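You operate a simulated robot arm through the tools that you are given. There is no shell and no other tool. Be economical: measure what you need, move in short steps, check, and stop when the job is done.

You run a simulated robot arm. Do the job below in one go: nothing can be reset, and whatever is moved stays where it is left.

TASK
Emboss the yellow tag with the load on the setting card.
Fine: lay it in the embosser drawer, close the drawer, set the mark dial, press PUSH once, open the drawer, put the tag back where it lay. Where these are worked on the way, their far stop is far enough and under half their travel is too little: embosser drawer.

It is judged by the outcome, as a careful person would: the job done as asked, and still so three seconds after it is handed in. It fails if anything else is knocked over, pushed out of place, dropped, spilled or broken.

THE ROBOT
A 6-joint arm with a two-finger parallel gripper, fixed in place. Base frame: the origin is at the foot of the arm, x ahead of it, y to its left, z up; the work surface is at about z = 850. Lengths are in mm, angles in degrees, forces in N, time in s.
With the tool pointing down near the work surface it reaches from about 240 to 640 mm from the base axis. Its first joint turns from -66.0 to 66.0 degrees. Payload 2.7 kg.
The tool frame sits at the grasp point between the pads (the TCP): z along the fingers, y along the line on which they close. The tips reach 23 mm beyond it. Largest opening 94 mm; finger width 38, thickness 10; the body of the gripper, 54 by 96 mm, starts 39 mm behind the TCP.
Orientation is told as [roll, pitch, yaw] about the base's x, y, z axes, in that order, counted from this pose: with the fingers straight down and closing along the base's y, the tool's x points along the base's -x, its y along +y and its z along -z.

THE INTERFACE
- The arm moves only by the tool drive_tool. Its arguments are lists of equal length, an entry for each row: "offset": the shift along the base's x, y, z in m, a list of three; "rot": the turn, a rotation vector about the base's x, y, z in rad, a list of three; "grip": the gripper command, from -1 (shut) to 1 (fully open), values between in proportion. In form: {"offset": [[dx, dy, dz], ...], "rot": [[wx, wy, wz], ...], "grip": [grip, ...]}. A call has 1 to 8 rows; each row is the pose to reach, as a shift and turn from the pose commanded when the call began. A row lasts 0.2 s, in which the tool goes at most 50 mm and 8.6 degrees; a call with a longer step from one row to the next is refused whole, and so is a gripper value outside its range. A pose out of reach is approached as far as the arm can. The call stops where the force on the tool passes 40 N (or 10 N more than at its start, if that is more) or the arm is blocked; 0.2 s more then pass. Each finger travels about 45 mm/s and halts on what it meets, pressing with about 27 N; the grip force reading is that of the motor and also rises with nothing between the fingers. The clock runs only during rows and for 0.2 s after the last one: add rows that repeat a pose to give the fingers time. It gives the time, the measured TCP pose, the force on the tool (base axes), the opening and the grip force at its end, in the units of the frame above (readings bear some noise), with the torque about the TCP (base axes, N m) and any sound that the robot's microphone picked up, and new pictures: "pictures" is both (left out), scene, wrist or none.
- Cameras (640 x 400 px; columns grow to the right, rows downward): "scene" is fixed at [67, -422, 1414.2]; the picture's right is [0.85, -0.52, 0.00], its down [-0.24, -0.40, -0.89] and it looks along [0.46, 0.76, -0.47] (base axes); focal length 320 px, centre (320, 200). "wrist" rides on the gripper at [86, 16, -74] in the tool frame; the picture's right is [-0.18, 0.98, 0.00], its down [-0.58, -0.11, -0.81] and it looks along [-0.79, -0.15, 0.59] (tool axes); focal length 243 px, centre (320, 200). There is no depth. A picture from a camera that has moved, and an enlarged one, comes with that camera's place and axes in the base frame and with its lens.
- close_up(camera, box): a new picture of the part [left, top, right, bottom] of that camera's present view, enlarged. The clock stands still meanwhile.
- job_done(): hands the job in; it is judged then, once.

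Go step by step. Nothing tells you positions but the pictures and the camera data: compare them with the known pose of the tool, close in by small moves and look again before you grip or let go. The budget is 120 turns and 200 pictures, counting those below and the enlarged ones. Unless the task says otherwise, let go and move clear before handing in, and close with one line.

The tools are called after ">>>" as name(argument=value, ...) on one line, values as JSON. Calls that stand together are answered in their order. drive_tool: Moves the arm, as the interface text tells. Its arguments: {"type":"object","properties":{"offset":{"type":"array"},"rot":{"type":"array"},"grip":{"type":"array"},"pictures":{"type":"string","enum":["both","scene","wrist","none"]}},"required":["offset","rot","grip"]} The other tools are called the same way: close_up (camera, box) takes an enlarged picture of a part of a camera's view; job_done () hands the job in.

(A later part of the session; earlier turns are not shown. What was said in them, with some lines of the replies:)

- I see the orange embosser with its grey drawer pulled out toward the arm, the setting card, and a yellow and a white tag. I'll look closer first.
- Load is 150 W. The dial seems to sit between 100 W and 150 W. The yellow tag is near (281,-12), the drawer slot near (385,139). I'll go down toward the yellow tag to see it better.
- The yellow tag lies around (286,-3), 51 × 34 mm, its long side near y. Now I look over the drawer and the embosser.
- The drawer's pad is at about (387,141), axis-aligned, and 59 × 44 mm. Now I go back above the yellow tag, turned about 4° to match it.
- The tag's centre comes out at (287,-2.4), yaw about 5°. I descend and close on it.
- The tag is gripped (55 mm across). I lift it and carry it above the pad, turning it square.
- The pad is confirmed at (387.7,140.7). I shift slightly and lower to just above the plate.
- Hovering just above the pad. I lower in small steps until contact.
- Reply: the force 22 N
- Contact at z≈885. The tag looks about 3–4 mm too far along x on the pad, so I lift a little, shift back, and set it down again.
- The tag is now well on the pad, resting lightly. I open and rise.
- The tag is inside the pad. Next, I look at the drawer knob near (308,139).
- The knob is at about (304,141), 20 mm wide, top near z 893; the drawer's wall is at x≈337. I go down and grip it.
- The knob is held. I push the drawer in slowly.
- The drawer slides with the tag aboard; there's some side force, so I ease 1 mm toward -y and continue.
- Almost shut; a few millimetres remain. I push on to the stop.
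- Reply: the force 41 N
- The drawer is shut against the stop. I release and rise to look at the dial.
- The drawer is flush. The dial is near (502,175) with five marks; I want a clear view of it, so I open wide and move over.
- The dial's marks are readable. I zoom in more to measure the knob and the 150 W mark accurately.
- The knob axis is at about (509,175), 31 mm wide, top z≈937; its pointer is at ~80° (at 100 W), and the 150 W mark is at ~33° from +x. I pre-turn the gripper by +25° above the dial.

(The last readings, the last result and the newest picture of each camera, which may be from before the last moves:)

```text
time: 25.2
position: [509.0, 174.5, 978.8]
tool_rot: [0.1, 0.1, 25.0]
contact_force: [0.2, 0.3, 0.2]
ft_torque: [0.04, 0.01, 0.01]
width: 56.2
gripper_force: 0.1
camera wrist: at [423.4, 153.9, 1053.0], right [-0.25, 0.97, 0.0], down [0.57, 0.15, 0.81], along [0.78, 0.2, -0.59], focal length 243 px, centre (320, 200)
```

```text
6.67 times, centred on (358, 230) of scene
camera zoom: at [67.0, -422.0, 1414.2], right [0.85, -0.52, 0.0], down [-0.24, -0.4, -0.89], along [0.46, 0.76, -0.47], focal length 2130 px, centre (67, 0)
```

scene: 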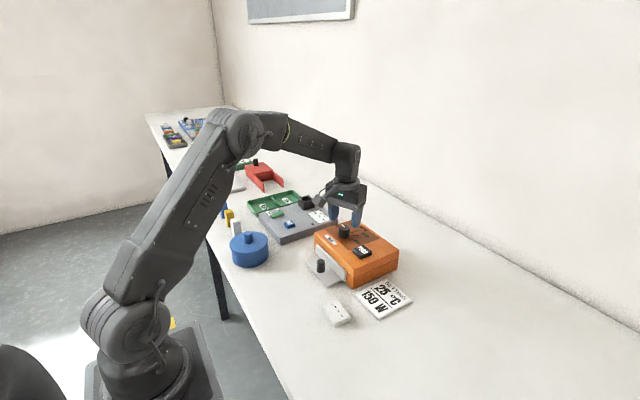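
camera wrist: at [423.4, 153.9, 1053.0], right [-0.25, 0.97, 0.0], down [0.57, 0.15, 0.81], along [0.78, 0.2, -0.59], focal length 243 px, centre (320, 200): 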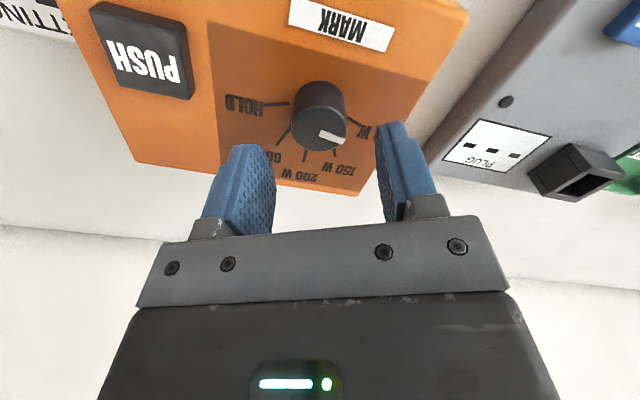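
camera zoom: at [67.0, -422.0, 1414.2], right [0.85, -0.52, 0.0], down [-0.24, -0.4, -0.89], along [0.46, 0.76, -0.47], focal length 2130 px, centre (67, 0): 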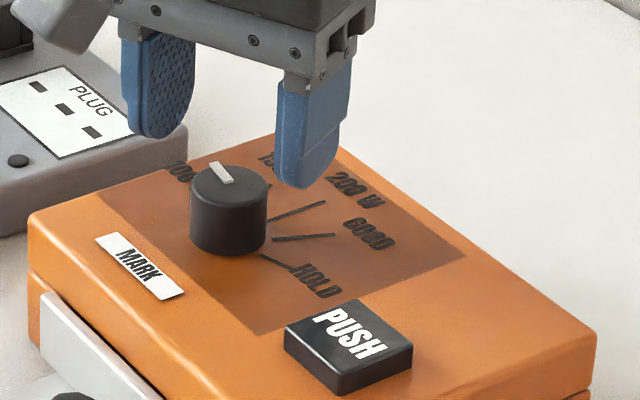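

The gripper is centred over the knob. I descend and grip it.

>>> drive_tool(offset=[[0, 0, -0.02], [0, 0, -0.036], [0, 0, -0.036], [0, 0, -0.036], [0, 0, -0.036], [0, 0, -0.036]], rot=[[0, 0, 0], [0, 0, 0], [0, 0, 0], [0, 0, 0], [0, 0, 0], [0, 0, 0]], grip=[0.2, 0.2, 0.2, -0.6, -0.6, -0.6])

>>> close_up(camera="scene", box=[310, 200, 406, 260])

```text
time: 26.6
position: [509.8, 175.9, 942.3]
tool_rot: [0.1, 0.0, 25.0]
contact_force: [-5.6, 9.8, -2.0]
ft_torque: [0.17, -0.28, -0.05]
width: 31.7
gripper_force: 44.9
camera wrist: at [424.3, 154.0, 1016.6], right [-0.25, 0.97, 0.0], down [0.57, 0.15, 0.81], along [0.78, 0.2, -0.59], focal length 243 px, centre (320, 200)
```

scene: 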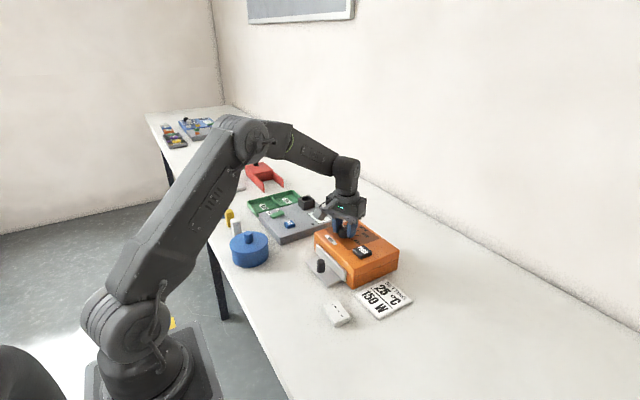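
wrist: 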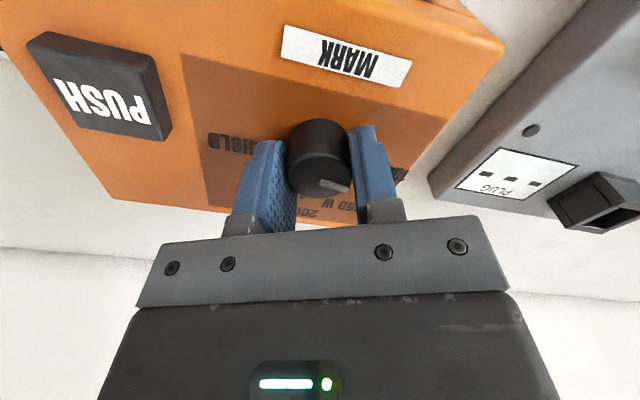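

```text
6.67 times, centred on (358, 230) of scene
camera zoom: at [66.9, -421.7, 1414.3], right [0.85, -0.52, 0.0], down [-0.24, -0.4, -0.89], along [0.46, 0.76, -0.47], focal length 2130 px, centre (67, 0)
```

zoom: 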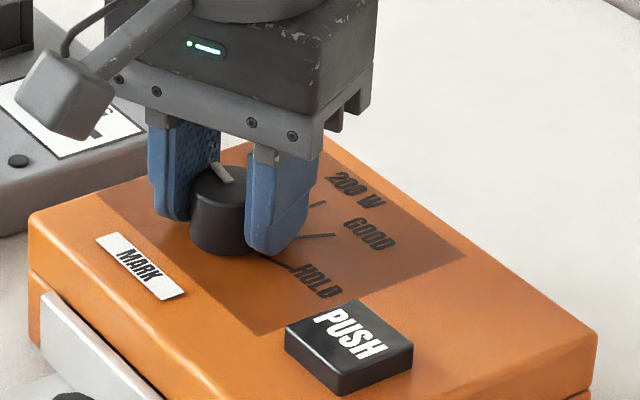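

The knob is gripped. I turn it clockwise about 44° toward 150 W.

>>> drive_tool(offset=[[-0.0004, 0.0007, 0], [-0.0004, 0.0007, 0], [-0.0004, 0.0007, 0], [-0.0004, 0.0007, 0], [-0.0004, 0.0007, 0], [-0.0004, 0.0007, 0], [-0.0004, 0.0007, 0], [-0.0004, 0.0007, 0]], rot=[[0, 0, -0.11], [0, 0, -0.22], [0, 0, -0.33], [0, 0, -0.44], [0, 0, -0.55], [0, 0, -0.66], [0, 0, -0.768], [0, 0, -0.768]], grip=[-0.6, -0.6, -0.6, -0.6, -0.6, -0.6, -0.6, -0.6])

>>> close_up(camera="scene", box=[310, 200, 406, 260])

```text
time: 28.4
position: [509.7, 174.1, 941.9]
tool_rot: [-0.1, 0.0, -19.2]
contact_force: [6.2, -9.1, -4.2]
ft_torque: [-0.3, -1.19, -0.02]
width: 31.4
gripper_force: 44.9
camera wrist: at [433.0, 218.5, 1016.5], right [0.5, 0.87, 0.0], down [0.51, -0.29, 0.81], along [0.7, -0.4, -0.59], focal length 243 px, centre (320, 200)
```

scene: 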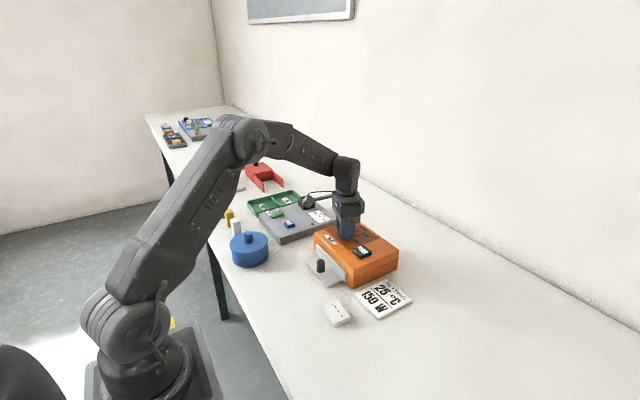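
wrist: 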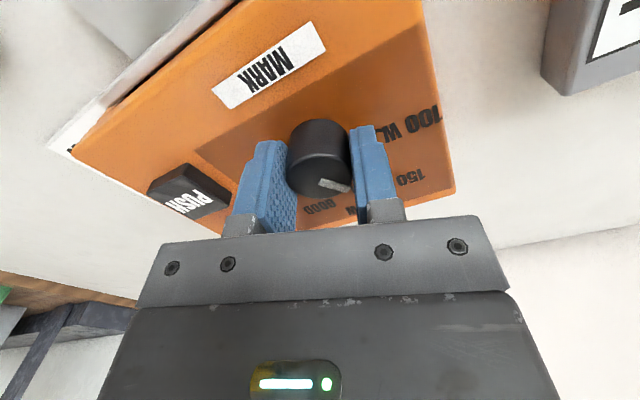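

```text
6.67 times, centred on (358, 230) of scene
camera zoom: at [67.2, -422.2, 1414.1], right [0.85, -0.52, 0.0], down [-0.24, -0.4, -0.89], along [0.46, 0.76, -0.47], focal length 2130 px, centre (67, 0)
```

zoom: 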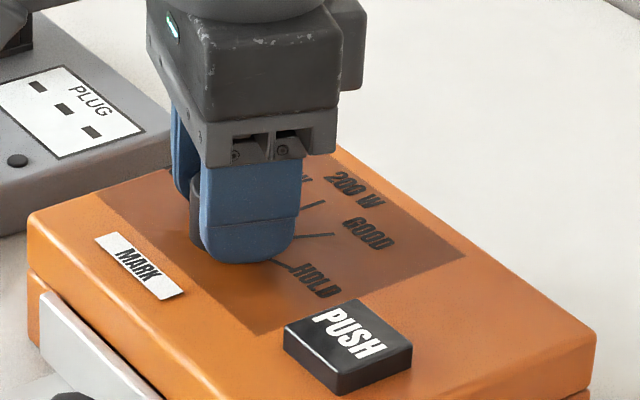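

The knob turned with the gripper. I release, lift and turn the wrist square to inspect.

>>> drive_tool(offset=[[0, 0, 0], [0, 0, 0], [0, 0, 0.02], [0, 0, 0.05], [-0.01, 0.003, 0.08], [-0.025, 0.006, 0.104], [-0.031, 0.009, 0.104], [-0.031, 0.009, 0.104]], rot=[[0, 0, 0], [0, 0, 0], [0, 0, 0], [0, 0, 0.0], [0, 0, 0.13], [0, 0, 0.26], [0, 0, 0.335], [0, 0, 0.335]], grip=[0.1, 0.1, 0.2, 0.5, 1, 1, 1, 1], pictures="wrist")

>>> close_up(camera="wrist", box=[256, 70, 384, 150])

>>> close_up(camera="scene", box=[310, 210, 390, 260])

```text
time: 30.2
position: [477.3, 184.4, 1045.5]
tool_rot: [0.1, 0.0, 0.3]
contact_force: [0.0, 0.5, 0.2]
ft_torque: [-0.02, 0.03, -0.01]
width: 94.3
gripper_force: 0.1
camera wrist: at [391.2, 200.7, 1120.3], right [0.18, 0.98, 0.0], down [0.58, -0.11, 0.81], along [0.79, -0.14, -0.59], focal length 243 px, centre (320, 200)
```

wrist: 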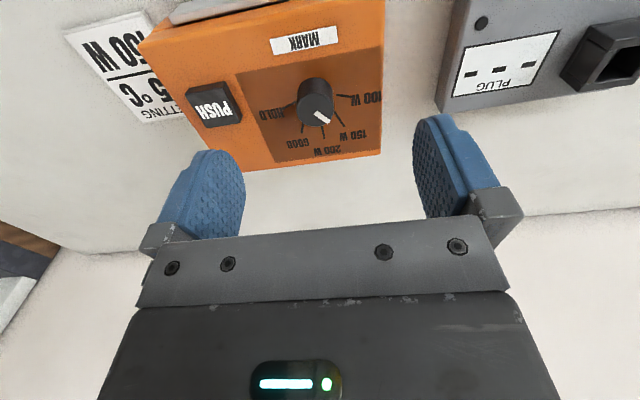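

```text
5.00 times, centred on (320, 110) of wrist
camera zoom: at [391.2, 200.7, 1120.3], right [0.18, 0.98, 0.0], down [0.58, -0.11, 0.81], along [0.79, -0.14, -0.59], focal length 1213 px, centre (320, 650)
```

zoom: 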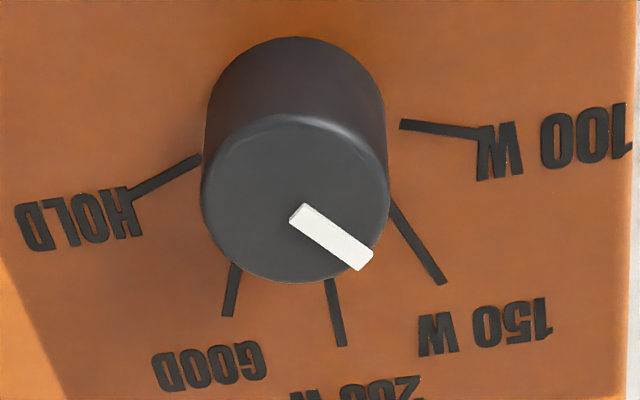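

```text
8.00 times, centred on (350, 235) of scene
camera zoom: at [67.0, -422.0, 1414.2], right [0.85, -0.52, 0.0], down [-0.24, -0.4, -0.89], along [0.46, 0.76, -0.47], focal length 2556 px, centre (80, -80)
```

zoom: 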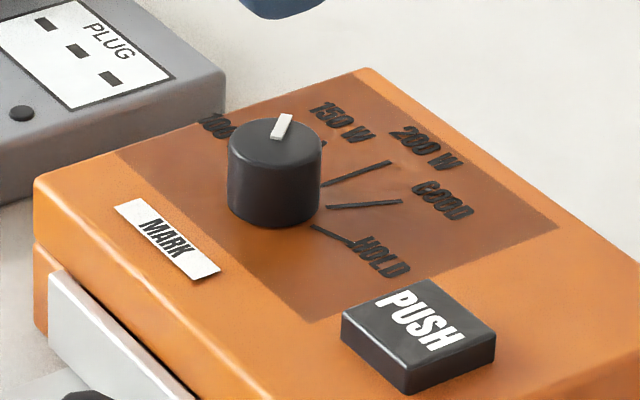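

The pointer now reads ~40°, i.e. half-way between the 100 W (80°) and 200 W (0°) positions, which is 150 W. Next I go above PUSH at about (498.5,83) with the fingers shut.

>>> drive_tool(offset=[[0.005, -0.03, 0], [0.01, -0.06, 0], [0.02, -0.1, -0.01], [0.02, -0.1, -0.045], [0.02, -0.1, -0.075], [0.02, -0.1, -0.075]], rot=[[0, 0, 0], [0, 0, 0], [0, 0, 0], [0, 0, 0], [0, 0, 0], [0, 0, 0]], grip=[-1, -1, -1, -1, -1, -1], pictures="wrist")

>>> close_up(camera="wrist", box=[220, 75, 420, 200])

>>> close_up(camera="scene", box=[310, 200, 406, 260])

```text
time: 31.6
position: [499.5, 85.0, 971.2]
tool_rot: [0.0, 0.0, 0.2]
contact_force: [-0.5, 0.6, 0.3]
ft_torque: [0.02, 0.01, 0.0]
width: 0.0
gripper_force: 26.8
camera wrist: at [411.4, 100.9, 1045.5], right [0.18, 0.98, 0.0], down [0.58, -0.11, 0.81], along [0.79, -0.15, -0.59], focal length 243 px, centre (320, 200)
```

wrist: 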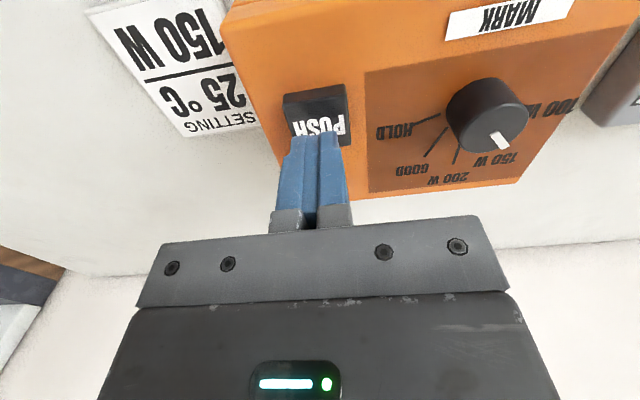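

```text
3.20 times, centred on (320, 138) of wrist
camera zoom: at [411.4, 100.9, 1045.5], right [0.18, 0.98, 0.0], down [0.58, -0.11, 0.81], along [0.79, -0.15, -0.59], focal length 776 px, centre (320, 400)
```

zoom: 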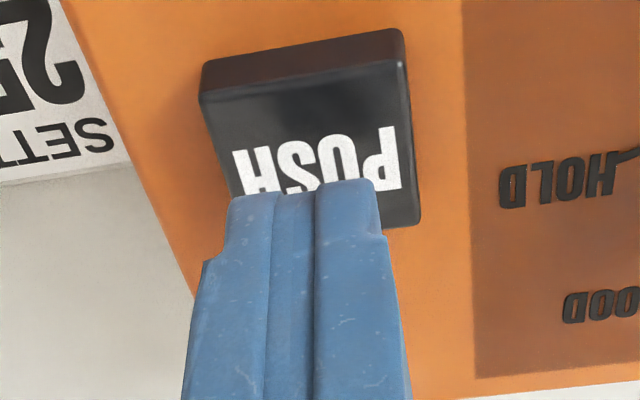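

```text
6.67 times, centred on (358, 230) of scene
camera zoom: at [67.0, -422.0, 1414.2], right [0.85, -0.52, 0.0], down [-0.24, -0.4, -0.89], along [0.46, 0.76, -0.47], focal length 2130 px, centre (67, 0)
```

zoom: 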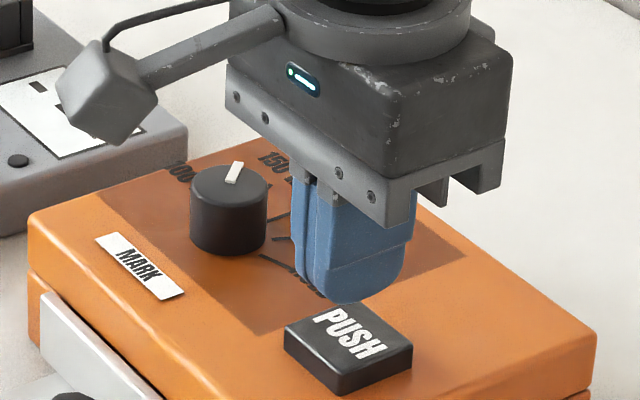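

The fingers are centred over PUSH (500,84). I press down gently.

>>> drive_tool(offset=[[0, 0, -0.018], [0, 0, -0.022], [0, 0, -0.025], [0, 0, -0.027], [0, 0, -0.029], [0, 0, -0.031], [0, 0, -0.033]], rot=[[0, 0, 0], [0, 0, 0], [0, 0, 0], [0, 0, 0], [0, 0, 0], [0, 0, 0], [0, 0, 0]], grip=[-1, -1, -1, -1, -1, -1, -1], pictures="none")

>>> close_up(camera="scene", box=[310, 200, 406, 260])

```text
time: 33.2
position: [497.8, 85.4, 940.5]
tool_rot: [0.0, -0.3, 0.3]
contact_force: [-13.2, -0.5, 27.7]
ft_torque: [-0.02, 0.33, 0.01]
width: 0.0
gripper_force: 27.3
heard: click
```

```text
6.67 times, centred on (358, 230) of scene
camera zoom: at [66.2, -422.0, 1414.2], right [0.85, -0.52, 0.0], down [-0.24, -0.4, -0.89], along [0.46, 0.76, -0.46], focal length 2130 px, centre (67, 0)
```

zoom: 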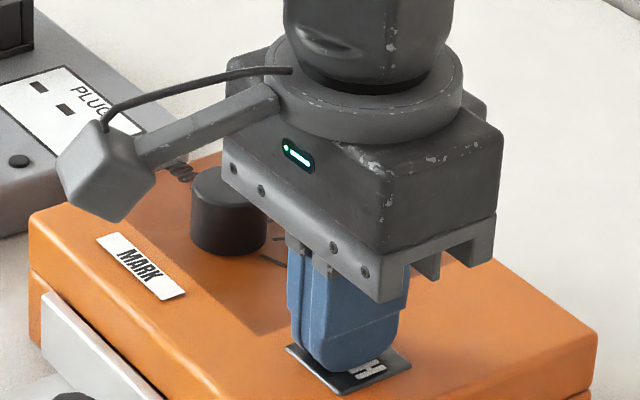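

PUSH clicked. I rise straight up and move back to the drawer knob.

>>> drive_tool(offset=[[0, 0, 0.03], [0, 0, 0.075], [-0.03, 0.02, 0.1], [-0.07, 0.04, 0.1], [-0.1, 0.055, 0.09], [-0.1, 0.055, 0.09]], rot=[[0, 0, 0], [0, 0, 0], [0, 0, 0], [0, 0, 0], [0, 0, 0], [0, 0, 0]], grip=[-1, -1, -1, 0.1, 0.1, 0.1])

>>> close_up(camera="wrist", box=[160, 0, 480, 200])

>>> close_up(camera="scene", box=[280, 210, 408, 290])

```text
time: 34.6
position: [397.0, 138.1, 1030.2]
tool_rot: [0.0, 0.1, 0.2]
contact_force: [-0.4, 0.5, -0.2]
ft_torque: [0.01, -0.01, 0.01]
width: 51.8
gripper_force: 0.0
camera wrist: at [309.8, 154.3, 1104.4], right [0.18, 0.98, 0.0], down [0.58, -0.11, 0.81], along [0.79, -0.15, -0.59], focal length 243 px, centre (320, 200)
```

scene: 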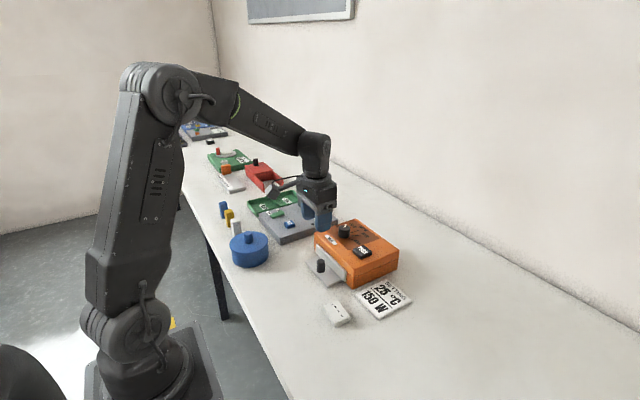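
wrist: 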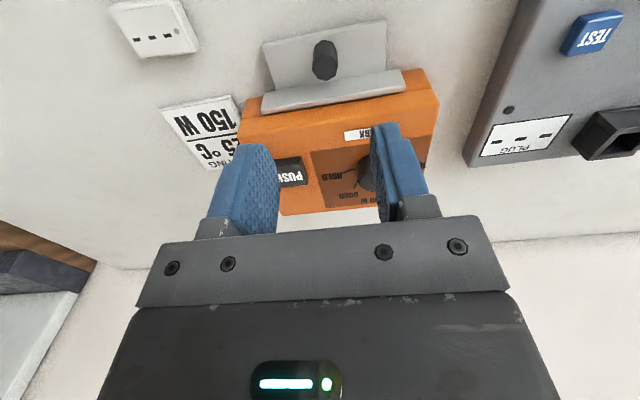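

```text
2.00 times, centred on (320, 100) of wrist
camera zoom: at [309.8, 154.3, 1104.4], right [0.18, 0.98, 0.0], down [0.58, -0.11, 0.81], along [0.79, -0.15, -0.59], focal length 485 px, centre (320, 400)
```

zoom: 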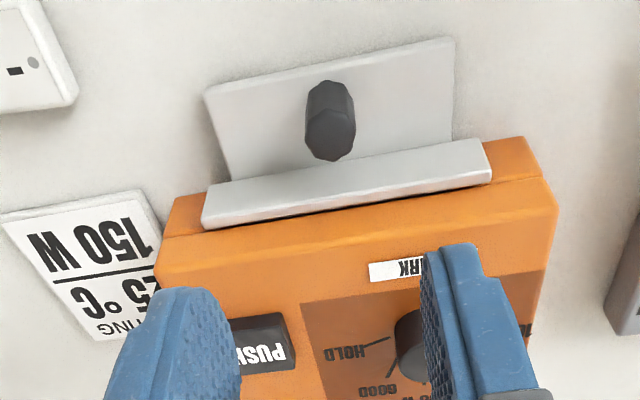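

```text
5.00 times, centred on (344, 250) of scene
camera zoom: at [67.0, -422.0, 1414.2], right [0.85, -0.52, 0.0], down [-0.24, -0.4, -0.89], along [0.46, 0.76, -0.47], focal length 1597 px, centre (200, -50)
```

zoom: 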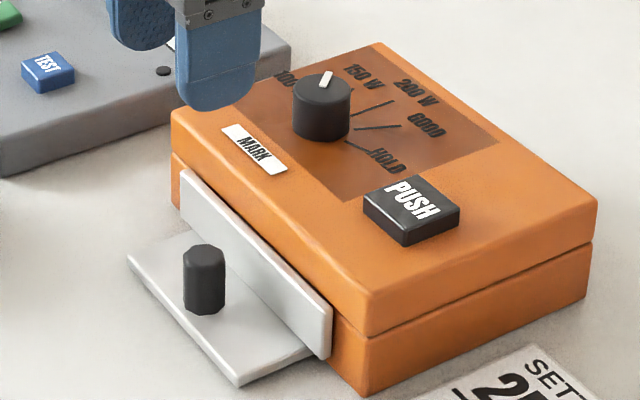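

The knob is now at about (409,141). I go down and grip it again.

>>> drive_tool(offset=[[0.01, 0.002, -0.03], [0.01, 0.002, -0.075], [0.01, 0.002, -0.115], [0.01, 0.002, -0.143], [0.01, 0.002, -0.143], [0.01, 0.002, -0.143], [0.01, 0.002, -0.143], [0.01, 0.002, -0.143]], rot=[[0, 0, 0], [0, 0, 0], [0, 0, 0], [0, 0, 0], [0, 0, 0], [0, 0, 0], [0, 0, 0], [0, 0, 0]], grip=[0.1, 0.1, 0.1, 0.1, 0.1, -0.9, -0.9, -0.9], pictures="wrist")

>>> close_up(camera="scene", box=[240, 220, 400, 320])

```text
time: 36.4
position: [407.4, 140.2, 884.7]
tool_rot: [0.0, -0.1, 0.1]
contact_force: [0.8, -5.0, -2.8]
ft_torque: [0.47, -0.29, 0.05]
width: 21.8
gripper_force: 45.6
camera wrist: at [320.6, 156.2, 959.7], right [0.18, 0.98, 0.0], down [0.58, -0.11, 0.81], along [0.79, -0.15, -0.59], focal length 243 px, centre (320, 200)
```

wrist: 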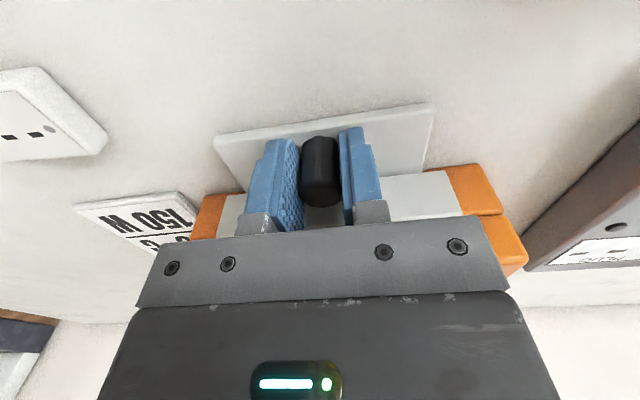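

```text
4.00 times, centred on (320, 270) of scene
camera zoom: at [67.0, -422.1, 1414.1], right [0.85, -0.52, 0.0], down [-0.24, -0.4, -0.89], along [0.46, 0.76, -0.47], focal length 1278 px, centre (320, -80)
```

zoom: 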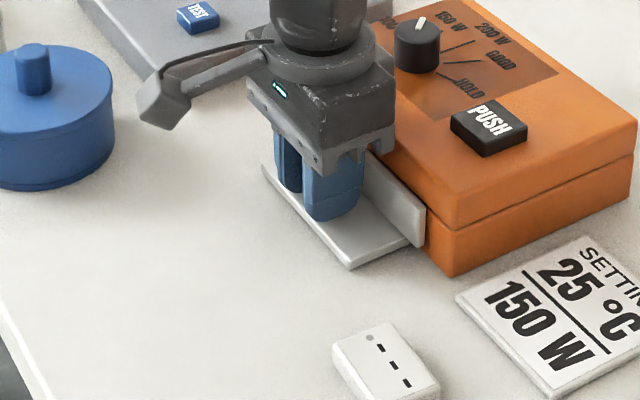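

Gripped. I pull the drawer out slowly.

>>> drive_tool(offset=[[-0.005, 0, 0], [-0.012, -0.0005, 0], [-0.019, -0.001, 0], [-0.026, -0.001, 0], [-0.033, -0.001, 0], [-0.04, -0.001, 0], [-0.047, -0.001, 0], [-0.053, -0.001, 0]], rot=[[0, 0, 0], [0, 0, 0], [0, 0, 0], [0, 0, 0], [0, 0, 0], [0, 0, 0], [0, 0, 0], [0, 0, 0]], grip=[-0.9, -0.9, -0.9, -0.9, -0.9, -0.9, -0.9, -0.9], pictures="none")

>>> drive_tool(offset=[[-0.005, 0, 0], [-0.012, 0, 0], [-0.019, 0, 0], [-0.026, 0, 0], [-0.033, 0, 0], [-0.039, 0, 0], [-0.045, 0, 0], [-0.049, 0, 0]], rot=[[0, 0, 0], [0, 0, 0], [0, 0, 0], [0, 0, 0], [0, 0, 0], [0, 0, 0], [0, 0, 0], [0, 0, 0]], grip=[-0.9, -0.9, -0.9, -0.9, -0.9, -0.9, -0.9, -0.9], pictures="none")

>>> close_up(camera="scene", box=[240, 220, 400, 320])

```text
time: 38.2
position: [355.4, 140.5, 886.2]
tool_rot: [0.0, 0.2, 0.2]
contact_force: [-0.1, -18.0, 2.0]
ft_torque: [0.41, 0.95, -0.01]
width: 21.8
gripper_force: 45.6
```

```text
time: 40.0
position: [304.8, 139.7, 885.3]
tool_rot: [0.0, -0.1, 0.2]
contact_force: [1.3, -15.7, -11.5]
ft_torque: [0.46, -0.28, -0.05]
width: 21.9
gripper_force: 45.4
```

```text
4.00 times, centred on (320, 270) of scene
camera zoom: at [67.1, -422.3, 1414.1], right [0.85, -0.52, 0.0], down [-0.24, -0.4, -0.89], along [0.46, 0.76, -0.46], focal length 1278 px, centre (320, -80)
```

zoom: 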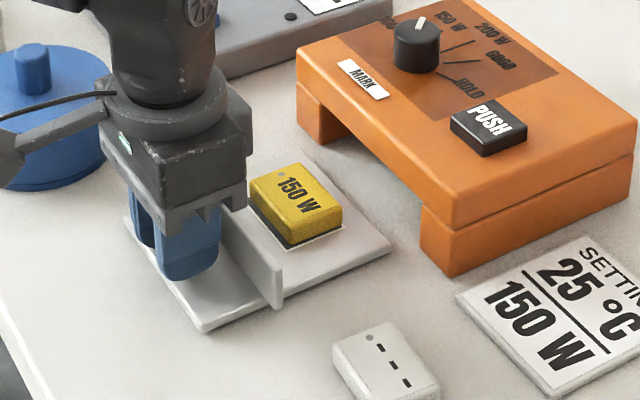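

The tag reads "150 W". I pull the last few millimetres to the drawer's original stop, then release and rise.

>>> drive_tool(offset=[[-0.0015, -0.001, 0], [-0.003, -0.001, 0], [-0.0045, -0.001, 0]], rot=[[0, 0, 0], [0, 0, 0], [0, 0, 0]], grip=[-0.9, -0.9, -0.9], pictures="none")

>>> drive_tool(offset=[[0, 0, 0], [0, 0, 0], [0, 0, 0.01], [0, 0, 0.05], [0.015, 0, 0.09], [0.05, 0, 0.12], [0.06, 0, 0.14], [0.06, 0, 0.14]], rot=[[0, 0, 0], [0, 0, 0], [0, 0, 0], [0, 0, 0], [0, 0, 0], [0, 0, 0], [0, 0, 0], [0, 0, 0]], grip=[0, 0, 0, 0.2, 0.6, 0.6, 0.6, 0.6], pictures="wrist")

>>> close_up(camera="wrist", box=[160, 0, 480, 200])

>>> close_up(camera="scene", box=[240, 220, 400, 320])

```text
time: 40.8
position: [302.1, 140.9, 884.5]
tool_rot: [-0.1, -0.2, 0.2]
contact_force: [7.8, -4.8, -18.9]
ft_torque: [-0.65, 1.1, -0.09]
width: 21.9
gripper_force: 45.1
```

```text
time: 42.6
position: [364.0, 140.9, 1024.5]
tool_rot: [0.0, 0.0, 0.2]
contact_force: [0.2, 0.5, 0.1]
ft_torque: [0.0, -0.02, 0.01]
width: 75.2
gripper_force: 0.0
camera wrist: at [276.4, 157.5, 1099.7], right [0.18, 0.98, 0.0], down [0.58, -0.11, 0.81], along [0.79, -0.15, -0.59], focal length 243 px, centre (320, 200)
```

wrist: 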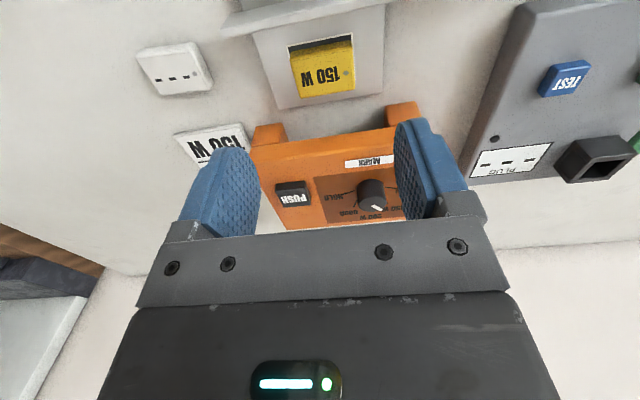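

```text
2.00 times, centred on (320, 100) of wrist
camera zoom: at [276.4, 157.5, 1099.7], right [0.18, 0.98, 0.0], down [0.58, -0.11, 0.81], along [0.79, -0.15, -0.59], focal length 485 px, centre (320, 400)
```

zoom: 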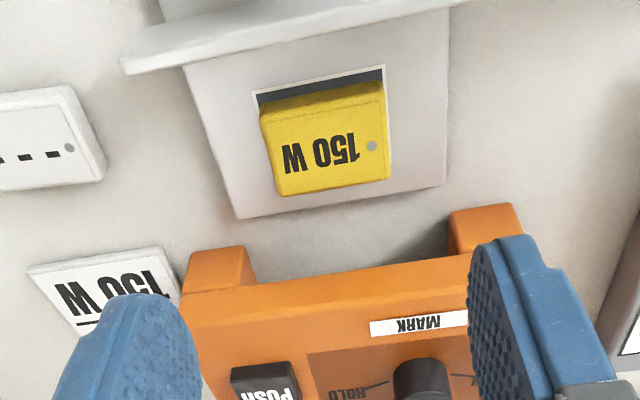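

```text
4.00 times, centred on (320, 270) of scene
camera zoom: at [67.0, -422.0, 1414.2], right [0.85, -0.52, 0.0], down [-0.24, -0.4, -0.89], along [0.46, 0.76, -0.47], focal length 1278 px, centre (320, -80)
```

zoom: 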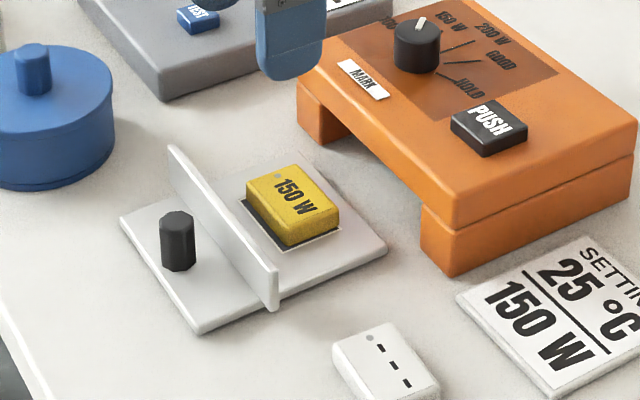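

The drawer is back fully open and the tag still sits where I placed it. I return to the earlier release pose (389,140.4,886) and grip the tag.

>>> drive_tool(offset=[[0.02, -0.0005, -0.03], [0.025, -0.0005, -0.075], [0.025, -0.0005, -0.115], [0.025, -0.0005, -0.138], [0.025, -0.0005, -0.138], [0.025, -0.0005, -0.138], [0.025, -0.0005, -0.138], [0.025, -0.0005, -0.138]], rot=[[0, 0, 0], [0, 0, -0.003], [0, 0, -0.003], [0, 0, -0.003], [0, 0, -0.003], [0, 0, -0.003], [0, 0, -0.003], [0, 0, -0.003]], grip=[0.6, 0.6, 0.6, 0.6, 0.6, -0.2, -0.2, -0.2], pictures="wrist")

>>> close_up(camera="wrist", box=[160, 50, 480, 250])

```text
time: 44.4
position: [387.4, 139.4, 886.4]
tool_rot: [0.0, 0.0, 0.0]
contact_force: [0.6, 0.1, 0.1]
ft_torque: [-0.02, 0.03, 0.02]
width: 54.8
gripper_force: 27.3
camera wrist: at [300.0, 155.9, 960.5], right [0.18, 0.98, 0.0], down [0.58, -0.11, 0.81], along [0.79, -0.15, -0.59], focal length 243 px, centre (320, 200)
```

wrist: 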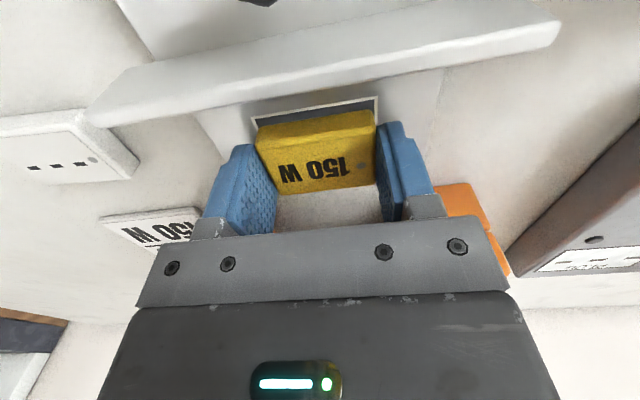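

```text
2.00 times, centred on (320, 150) of wrist
camera zoom: at [300.0, 155.9, 960.5], right [0.18, 0.98, 0.0], down [0.58, -0.11, 0.81], along [0.79, -0.15, -0.59], focal length 485 px, centre (320, 300)
```

zoom: 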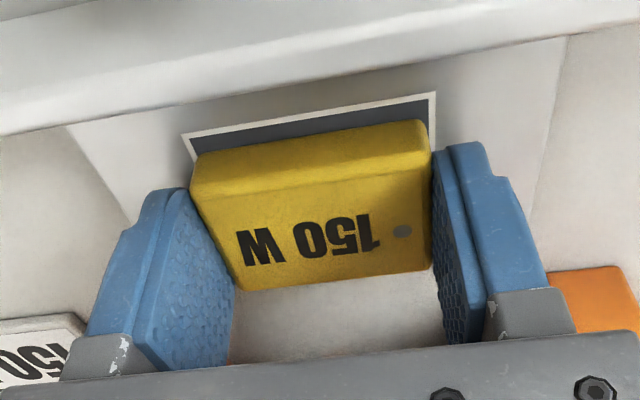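

The tag is gripped as before. I lift it and carry it to above its original spot, turned back to 5°.

>>> drive_tool(offset=[[0, 0, 0.045], [-0.005, -0.01, 0.08], [-0.03, -0.045, 0.085], [-0.055, -0.08, 0.085], [-0.08, -0.115, 0.085], [-0.1003, -0.1418, 0.07], [-0.1003, -0.1418, 0.025], [-0.1003, -0.1418, 0.015]], rot=[[0, 0, 0], [0, 0, 0], [0, 0, 0.03], [0, 0, 0.06], [0, 0, 0.087], [0, 0, 0.087], [0, 0, 0.087], [0, 0, 0.087]], grip=[-0.2, -0.2, -0.2, -0.2, -0.2, -0.2, -0.2, -0.2], pictures="wrist")

>>> drive_tool(offset=[[0, 0, 0], [0, 0, 0]], rot=[[0, 0, 0], [0, 0, 0]], grip=[-0.2, -0.2], pictures="none")

>>> drive_tool(offset=[[0, 0, 0]], rot=[[0, 0, 0]], grip=[-0.2], pictures="none")

>>> drive_tool(offset=[[0, 0, 0]], rot=[[0, 0, 0]], grip=[-0.2], pictures="none")

```text
time: 46.2
position: [286.1, -3.2, 901.6]
tool_rot: [0.0, 0.0, 5.0]
contact_force: [0.3, -0.3, -0.7]
ft_torque: [-0.06, -0.03, 0.03]
width: 55.1
gripper_force: 26.9
camera wrist: at [198.1, 5.7, 976.0], right [0.1, 1.0, 0.0], down [0.59, -0.06, 0.81], along [0.8, -0.08, -0.59], focal length 243 px, centre (320, 200)
```

wrist: 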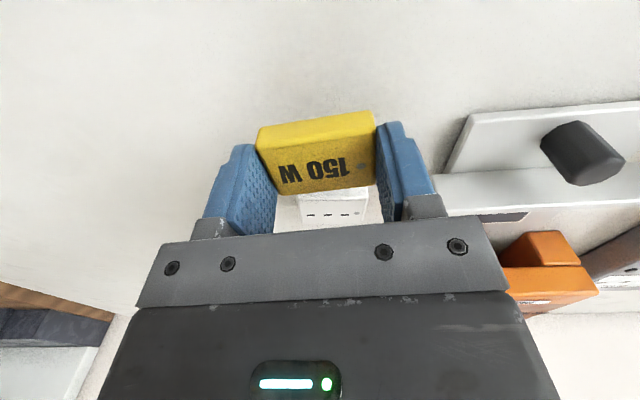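

```text
time: 46.8
position: [285.4, -3.5, 902.2]
tool_rot: [0.0, -0.1, 5.1]
contact_force: [0.0, -0.2, 0.5]
ft_torque: [-0.04, 0.0, 0.02]
width: 55.0
gripper_force: 26.7
```

```text
time: 47.2
position: [285.8, -2.7, 902.1]
tool_rot: [0.0, 0.0, 4.9]
contact_force: [-0.3, -0.3, 0.8]
ft_torque: [0.01, 0.0, -0.03]
width: 54.9
gripper_force: 26.5
```

```text
time: 47.6
position: [284.7, -3.4, 900.3]
tool_rot: [-0.1, 0.1, 5.0]
contact_force: [0.5, 0.9, 0.3]
ft_torque: [0.0, -0.02, -0.03]
width: 54.7
gripper_force: 26.8
```

Averaging readings, I am about 2 mm short in x and 1.4 mm in y of the original grasp pose. I correct and lower until contact.

>>> drive_tool(offset=[[0.0018, 0.0014, -0.01], [0.0018, 0.0014, -0.018], [0.0018, 0.0014, -0.021], [0.0018, 0.0014, -0.023], [0.0018, 0.0014, -0.0245], [0.0018, 0.0014, -0.0245]], rot=[[0, 0, 0], [0, 0, 0], [0, 0, 0], [0, 0, 0], [0, 0, 0], [0, 0, 0]], grip=[-0.2, -0.2, -0.2, -0.2, -0.2, -0.2])

>>> close_up(camera="scene", box=[220, 200, 420, 350])

```text
time: 49.0
position: [288.7, -0.5, 876.1]
tool_rot: [0.0, 0.0, 5.0]
contact_force: [0.2, 0.4, -1.7]
ft_torque: [-0.02, 0.01, -0.01]
width: 54.7
gripper_force: 26.7
camera wrist: at [200.3, 7.8, 951.2], right [0.1, 1.0, 0.0], down [0.59, -0.06, 0.81], along [0.8, -0.08, -0.59], focal length 243 px, centre (320, 200)
```

scene: 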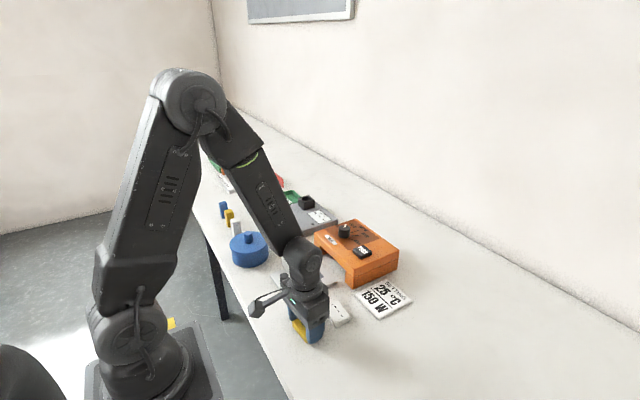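
wrist: 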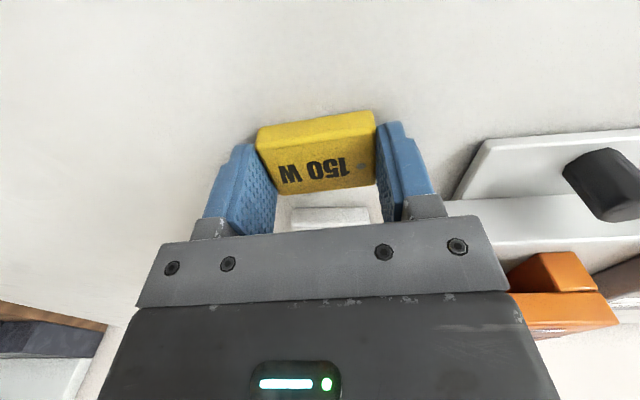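

```text
2.67 times, centred on (320, 275) of scene
camera zoom: at [67.0, -422.0, 1414.2], right [0.85, -0.52, 0.0], down [-0.24, -0.4, -0.89], along [0.46, 0.76, -0.47], focal length 852 px, centre (320, 0)
```

zoom: 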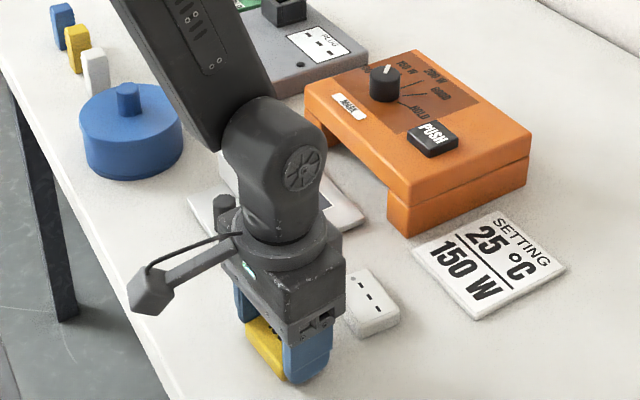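

The hand is where it was at pick-up, but the tag sits about 2 mm further forward in the fingers. I shift back 2 mm and lower to contact.

>>> drive_tool(offset=[[-0.002, 0, 0], [-0.002, 0, -0.001], [-0.002, 0, -0.002], [-0.002, 0, -0.003], [-0.002, 0, -0.004]], rot=[[0, 0, 0], [0, 0, 0], [0, 0, 0], [0, 0, 0], [0, 0, 0]], grip=[-0.2, -0.2, -0.2, -0.2, -0.2], pictures="none")

>>> close_up(camera="scene", box=[270, 290, 350, 340])

```text
time: 50.2
position: [287.1, -0.9, 873.3]
tool_rot: [0.0, -0.2, 5.1]
contact_force: [-2.4, 0.8, 21.5]
ft_torque: [0.02, 0.04, 0.01]
width: 54.8
gripper_force: 27.2
```

```text
8.00 times, centred on (310, 315) of scene
camera zoom: at [66.7, -421.9, 1414.2], right [0.85, -0.52, 0.0], down [-0.24, -0.4, -0.89], along [0.46, 0.76, -0.47], focal length 2556 px, centre (400, -720)
```

zoom: 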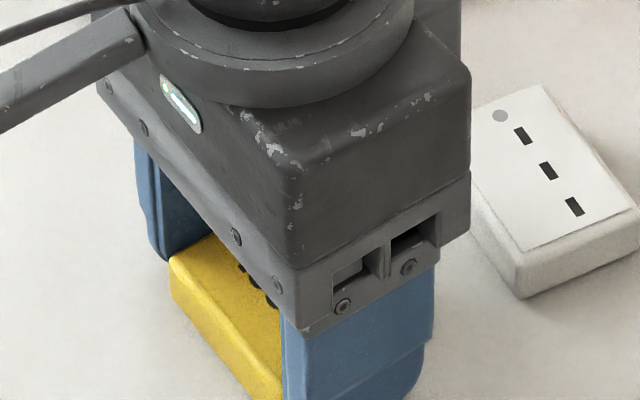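

The tag rests on the table. I relieve the pressure, open and rise.

>>> drive_tool(offset=[[0, 0, 0.0015], [0, 0, 0.0015], [0, 0, 0.0015], [0, 0, 0.0015], [0, 0, 0.03], [0, 0, 0.075], [0, 0, 0.12], [0, 0, 0.125]], rot=[[0, 0, 0], [0, 0, 0], [0, 0, 0], [0, 0, 0], [0, 0, 0], [0, 0, 0], [0, 0, 0], [0, 0, 0]], grip=[-0.2, 0.7, 0.7, 0.7, 0.8, 1, 1, 1])

>>> close_up(camera="scene", box=[220, 200, 420, 350])

>>> close_up(camera="wrist", box=[200, 0, 440, 150])

```text
time: 52.0
position: [286.9, 0.4, 999.8]
tool_rot: [0.0, 0.0, 5.0]
contact_force: [-0.5, 0.2, 0.6]
ft_torque: [0.02, 0.0, 0.01]
width: 94.0
gripper_force: 0.0
camera wrist: at [198.8, 8.6, 1073.8], right [0.1, 1.0, 0.0], down [0.59, -0.06, 0.81], along [0.8, -0.08, -0.59], focal length 243 px, centre (320, 200)
```

scene: 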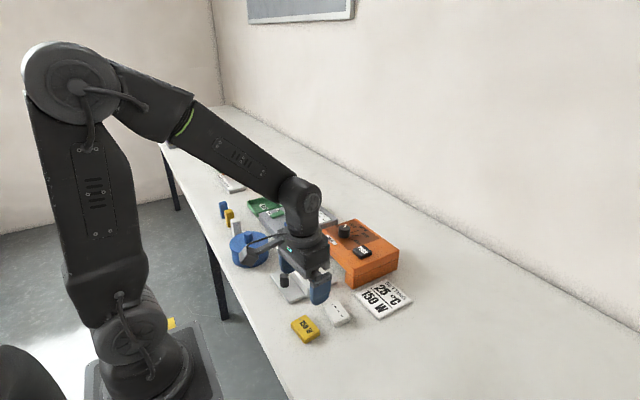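
wrist: 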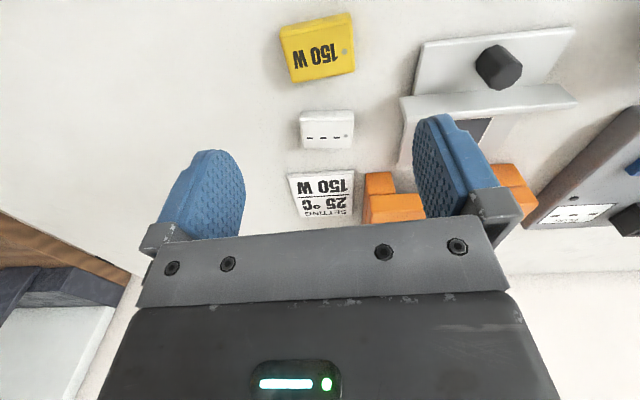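

```text
2.67 times, centred on (320, 275) of scene
camera zoom: at [67.0, -422.0, 1414.2], right [0.85, -0.52, 0.0], down [-0.24, -0.4, -0.89], along [0.46, 0.76, -0.47], focal length 852 px, centre (320, 0)
```

zoom: 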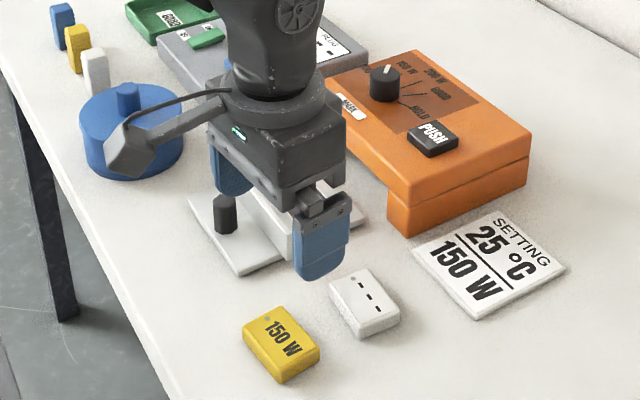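

```text
2.67 times, centred on (320, 75) of wrist
camera zoom: at [198.8, 8.6, 1073.8], right [0.1, 1.0, 0.0], down [0.59, -0.06, 0.81], along [0.8, -0.08, -0.59], focal length 647 px, centre (320, 533)
```

zoom: 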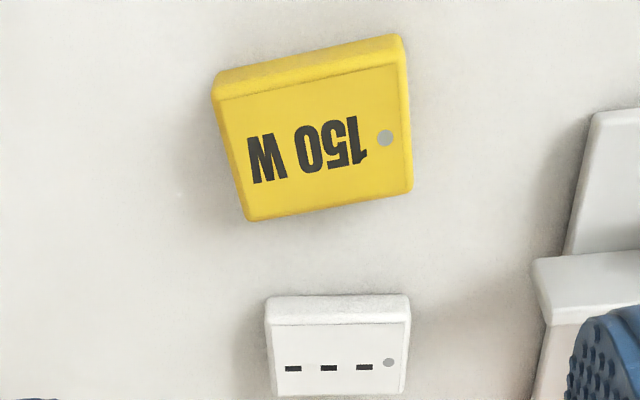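

The yellow tag reads "150 W" and lies within about 2 mm of where it started. The drawer is open, nothing else has moved, and the gripper is clear, so I hand in.

>>> job_done()

```text
The job is handed in.
```

The yellow tag is embossed "150 W" and lies back where it was, within about 2 mm. The drawer is open, the dial is left at 150 W, and the job is handed in.
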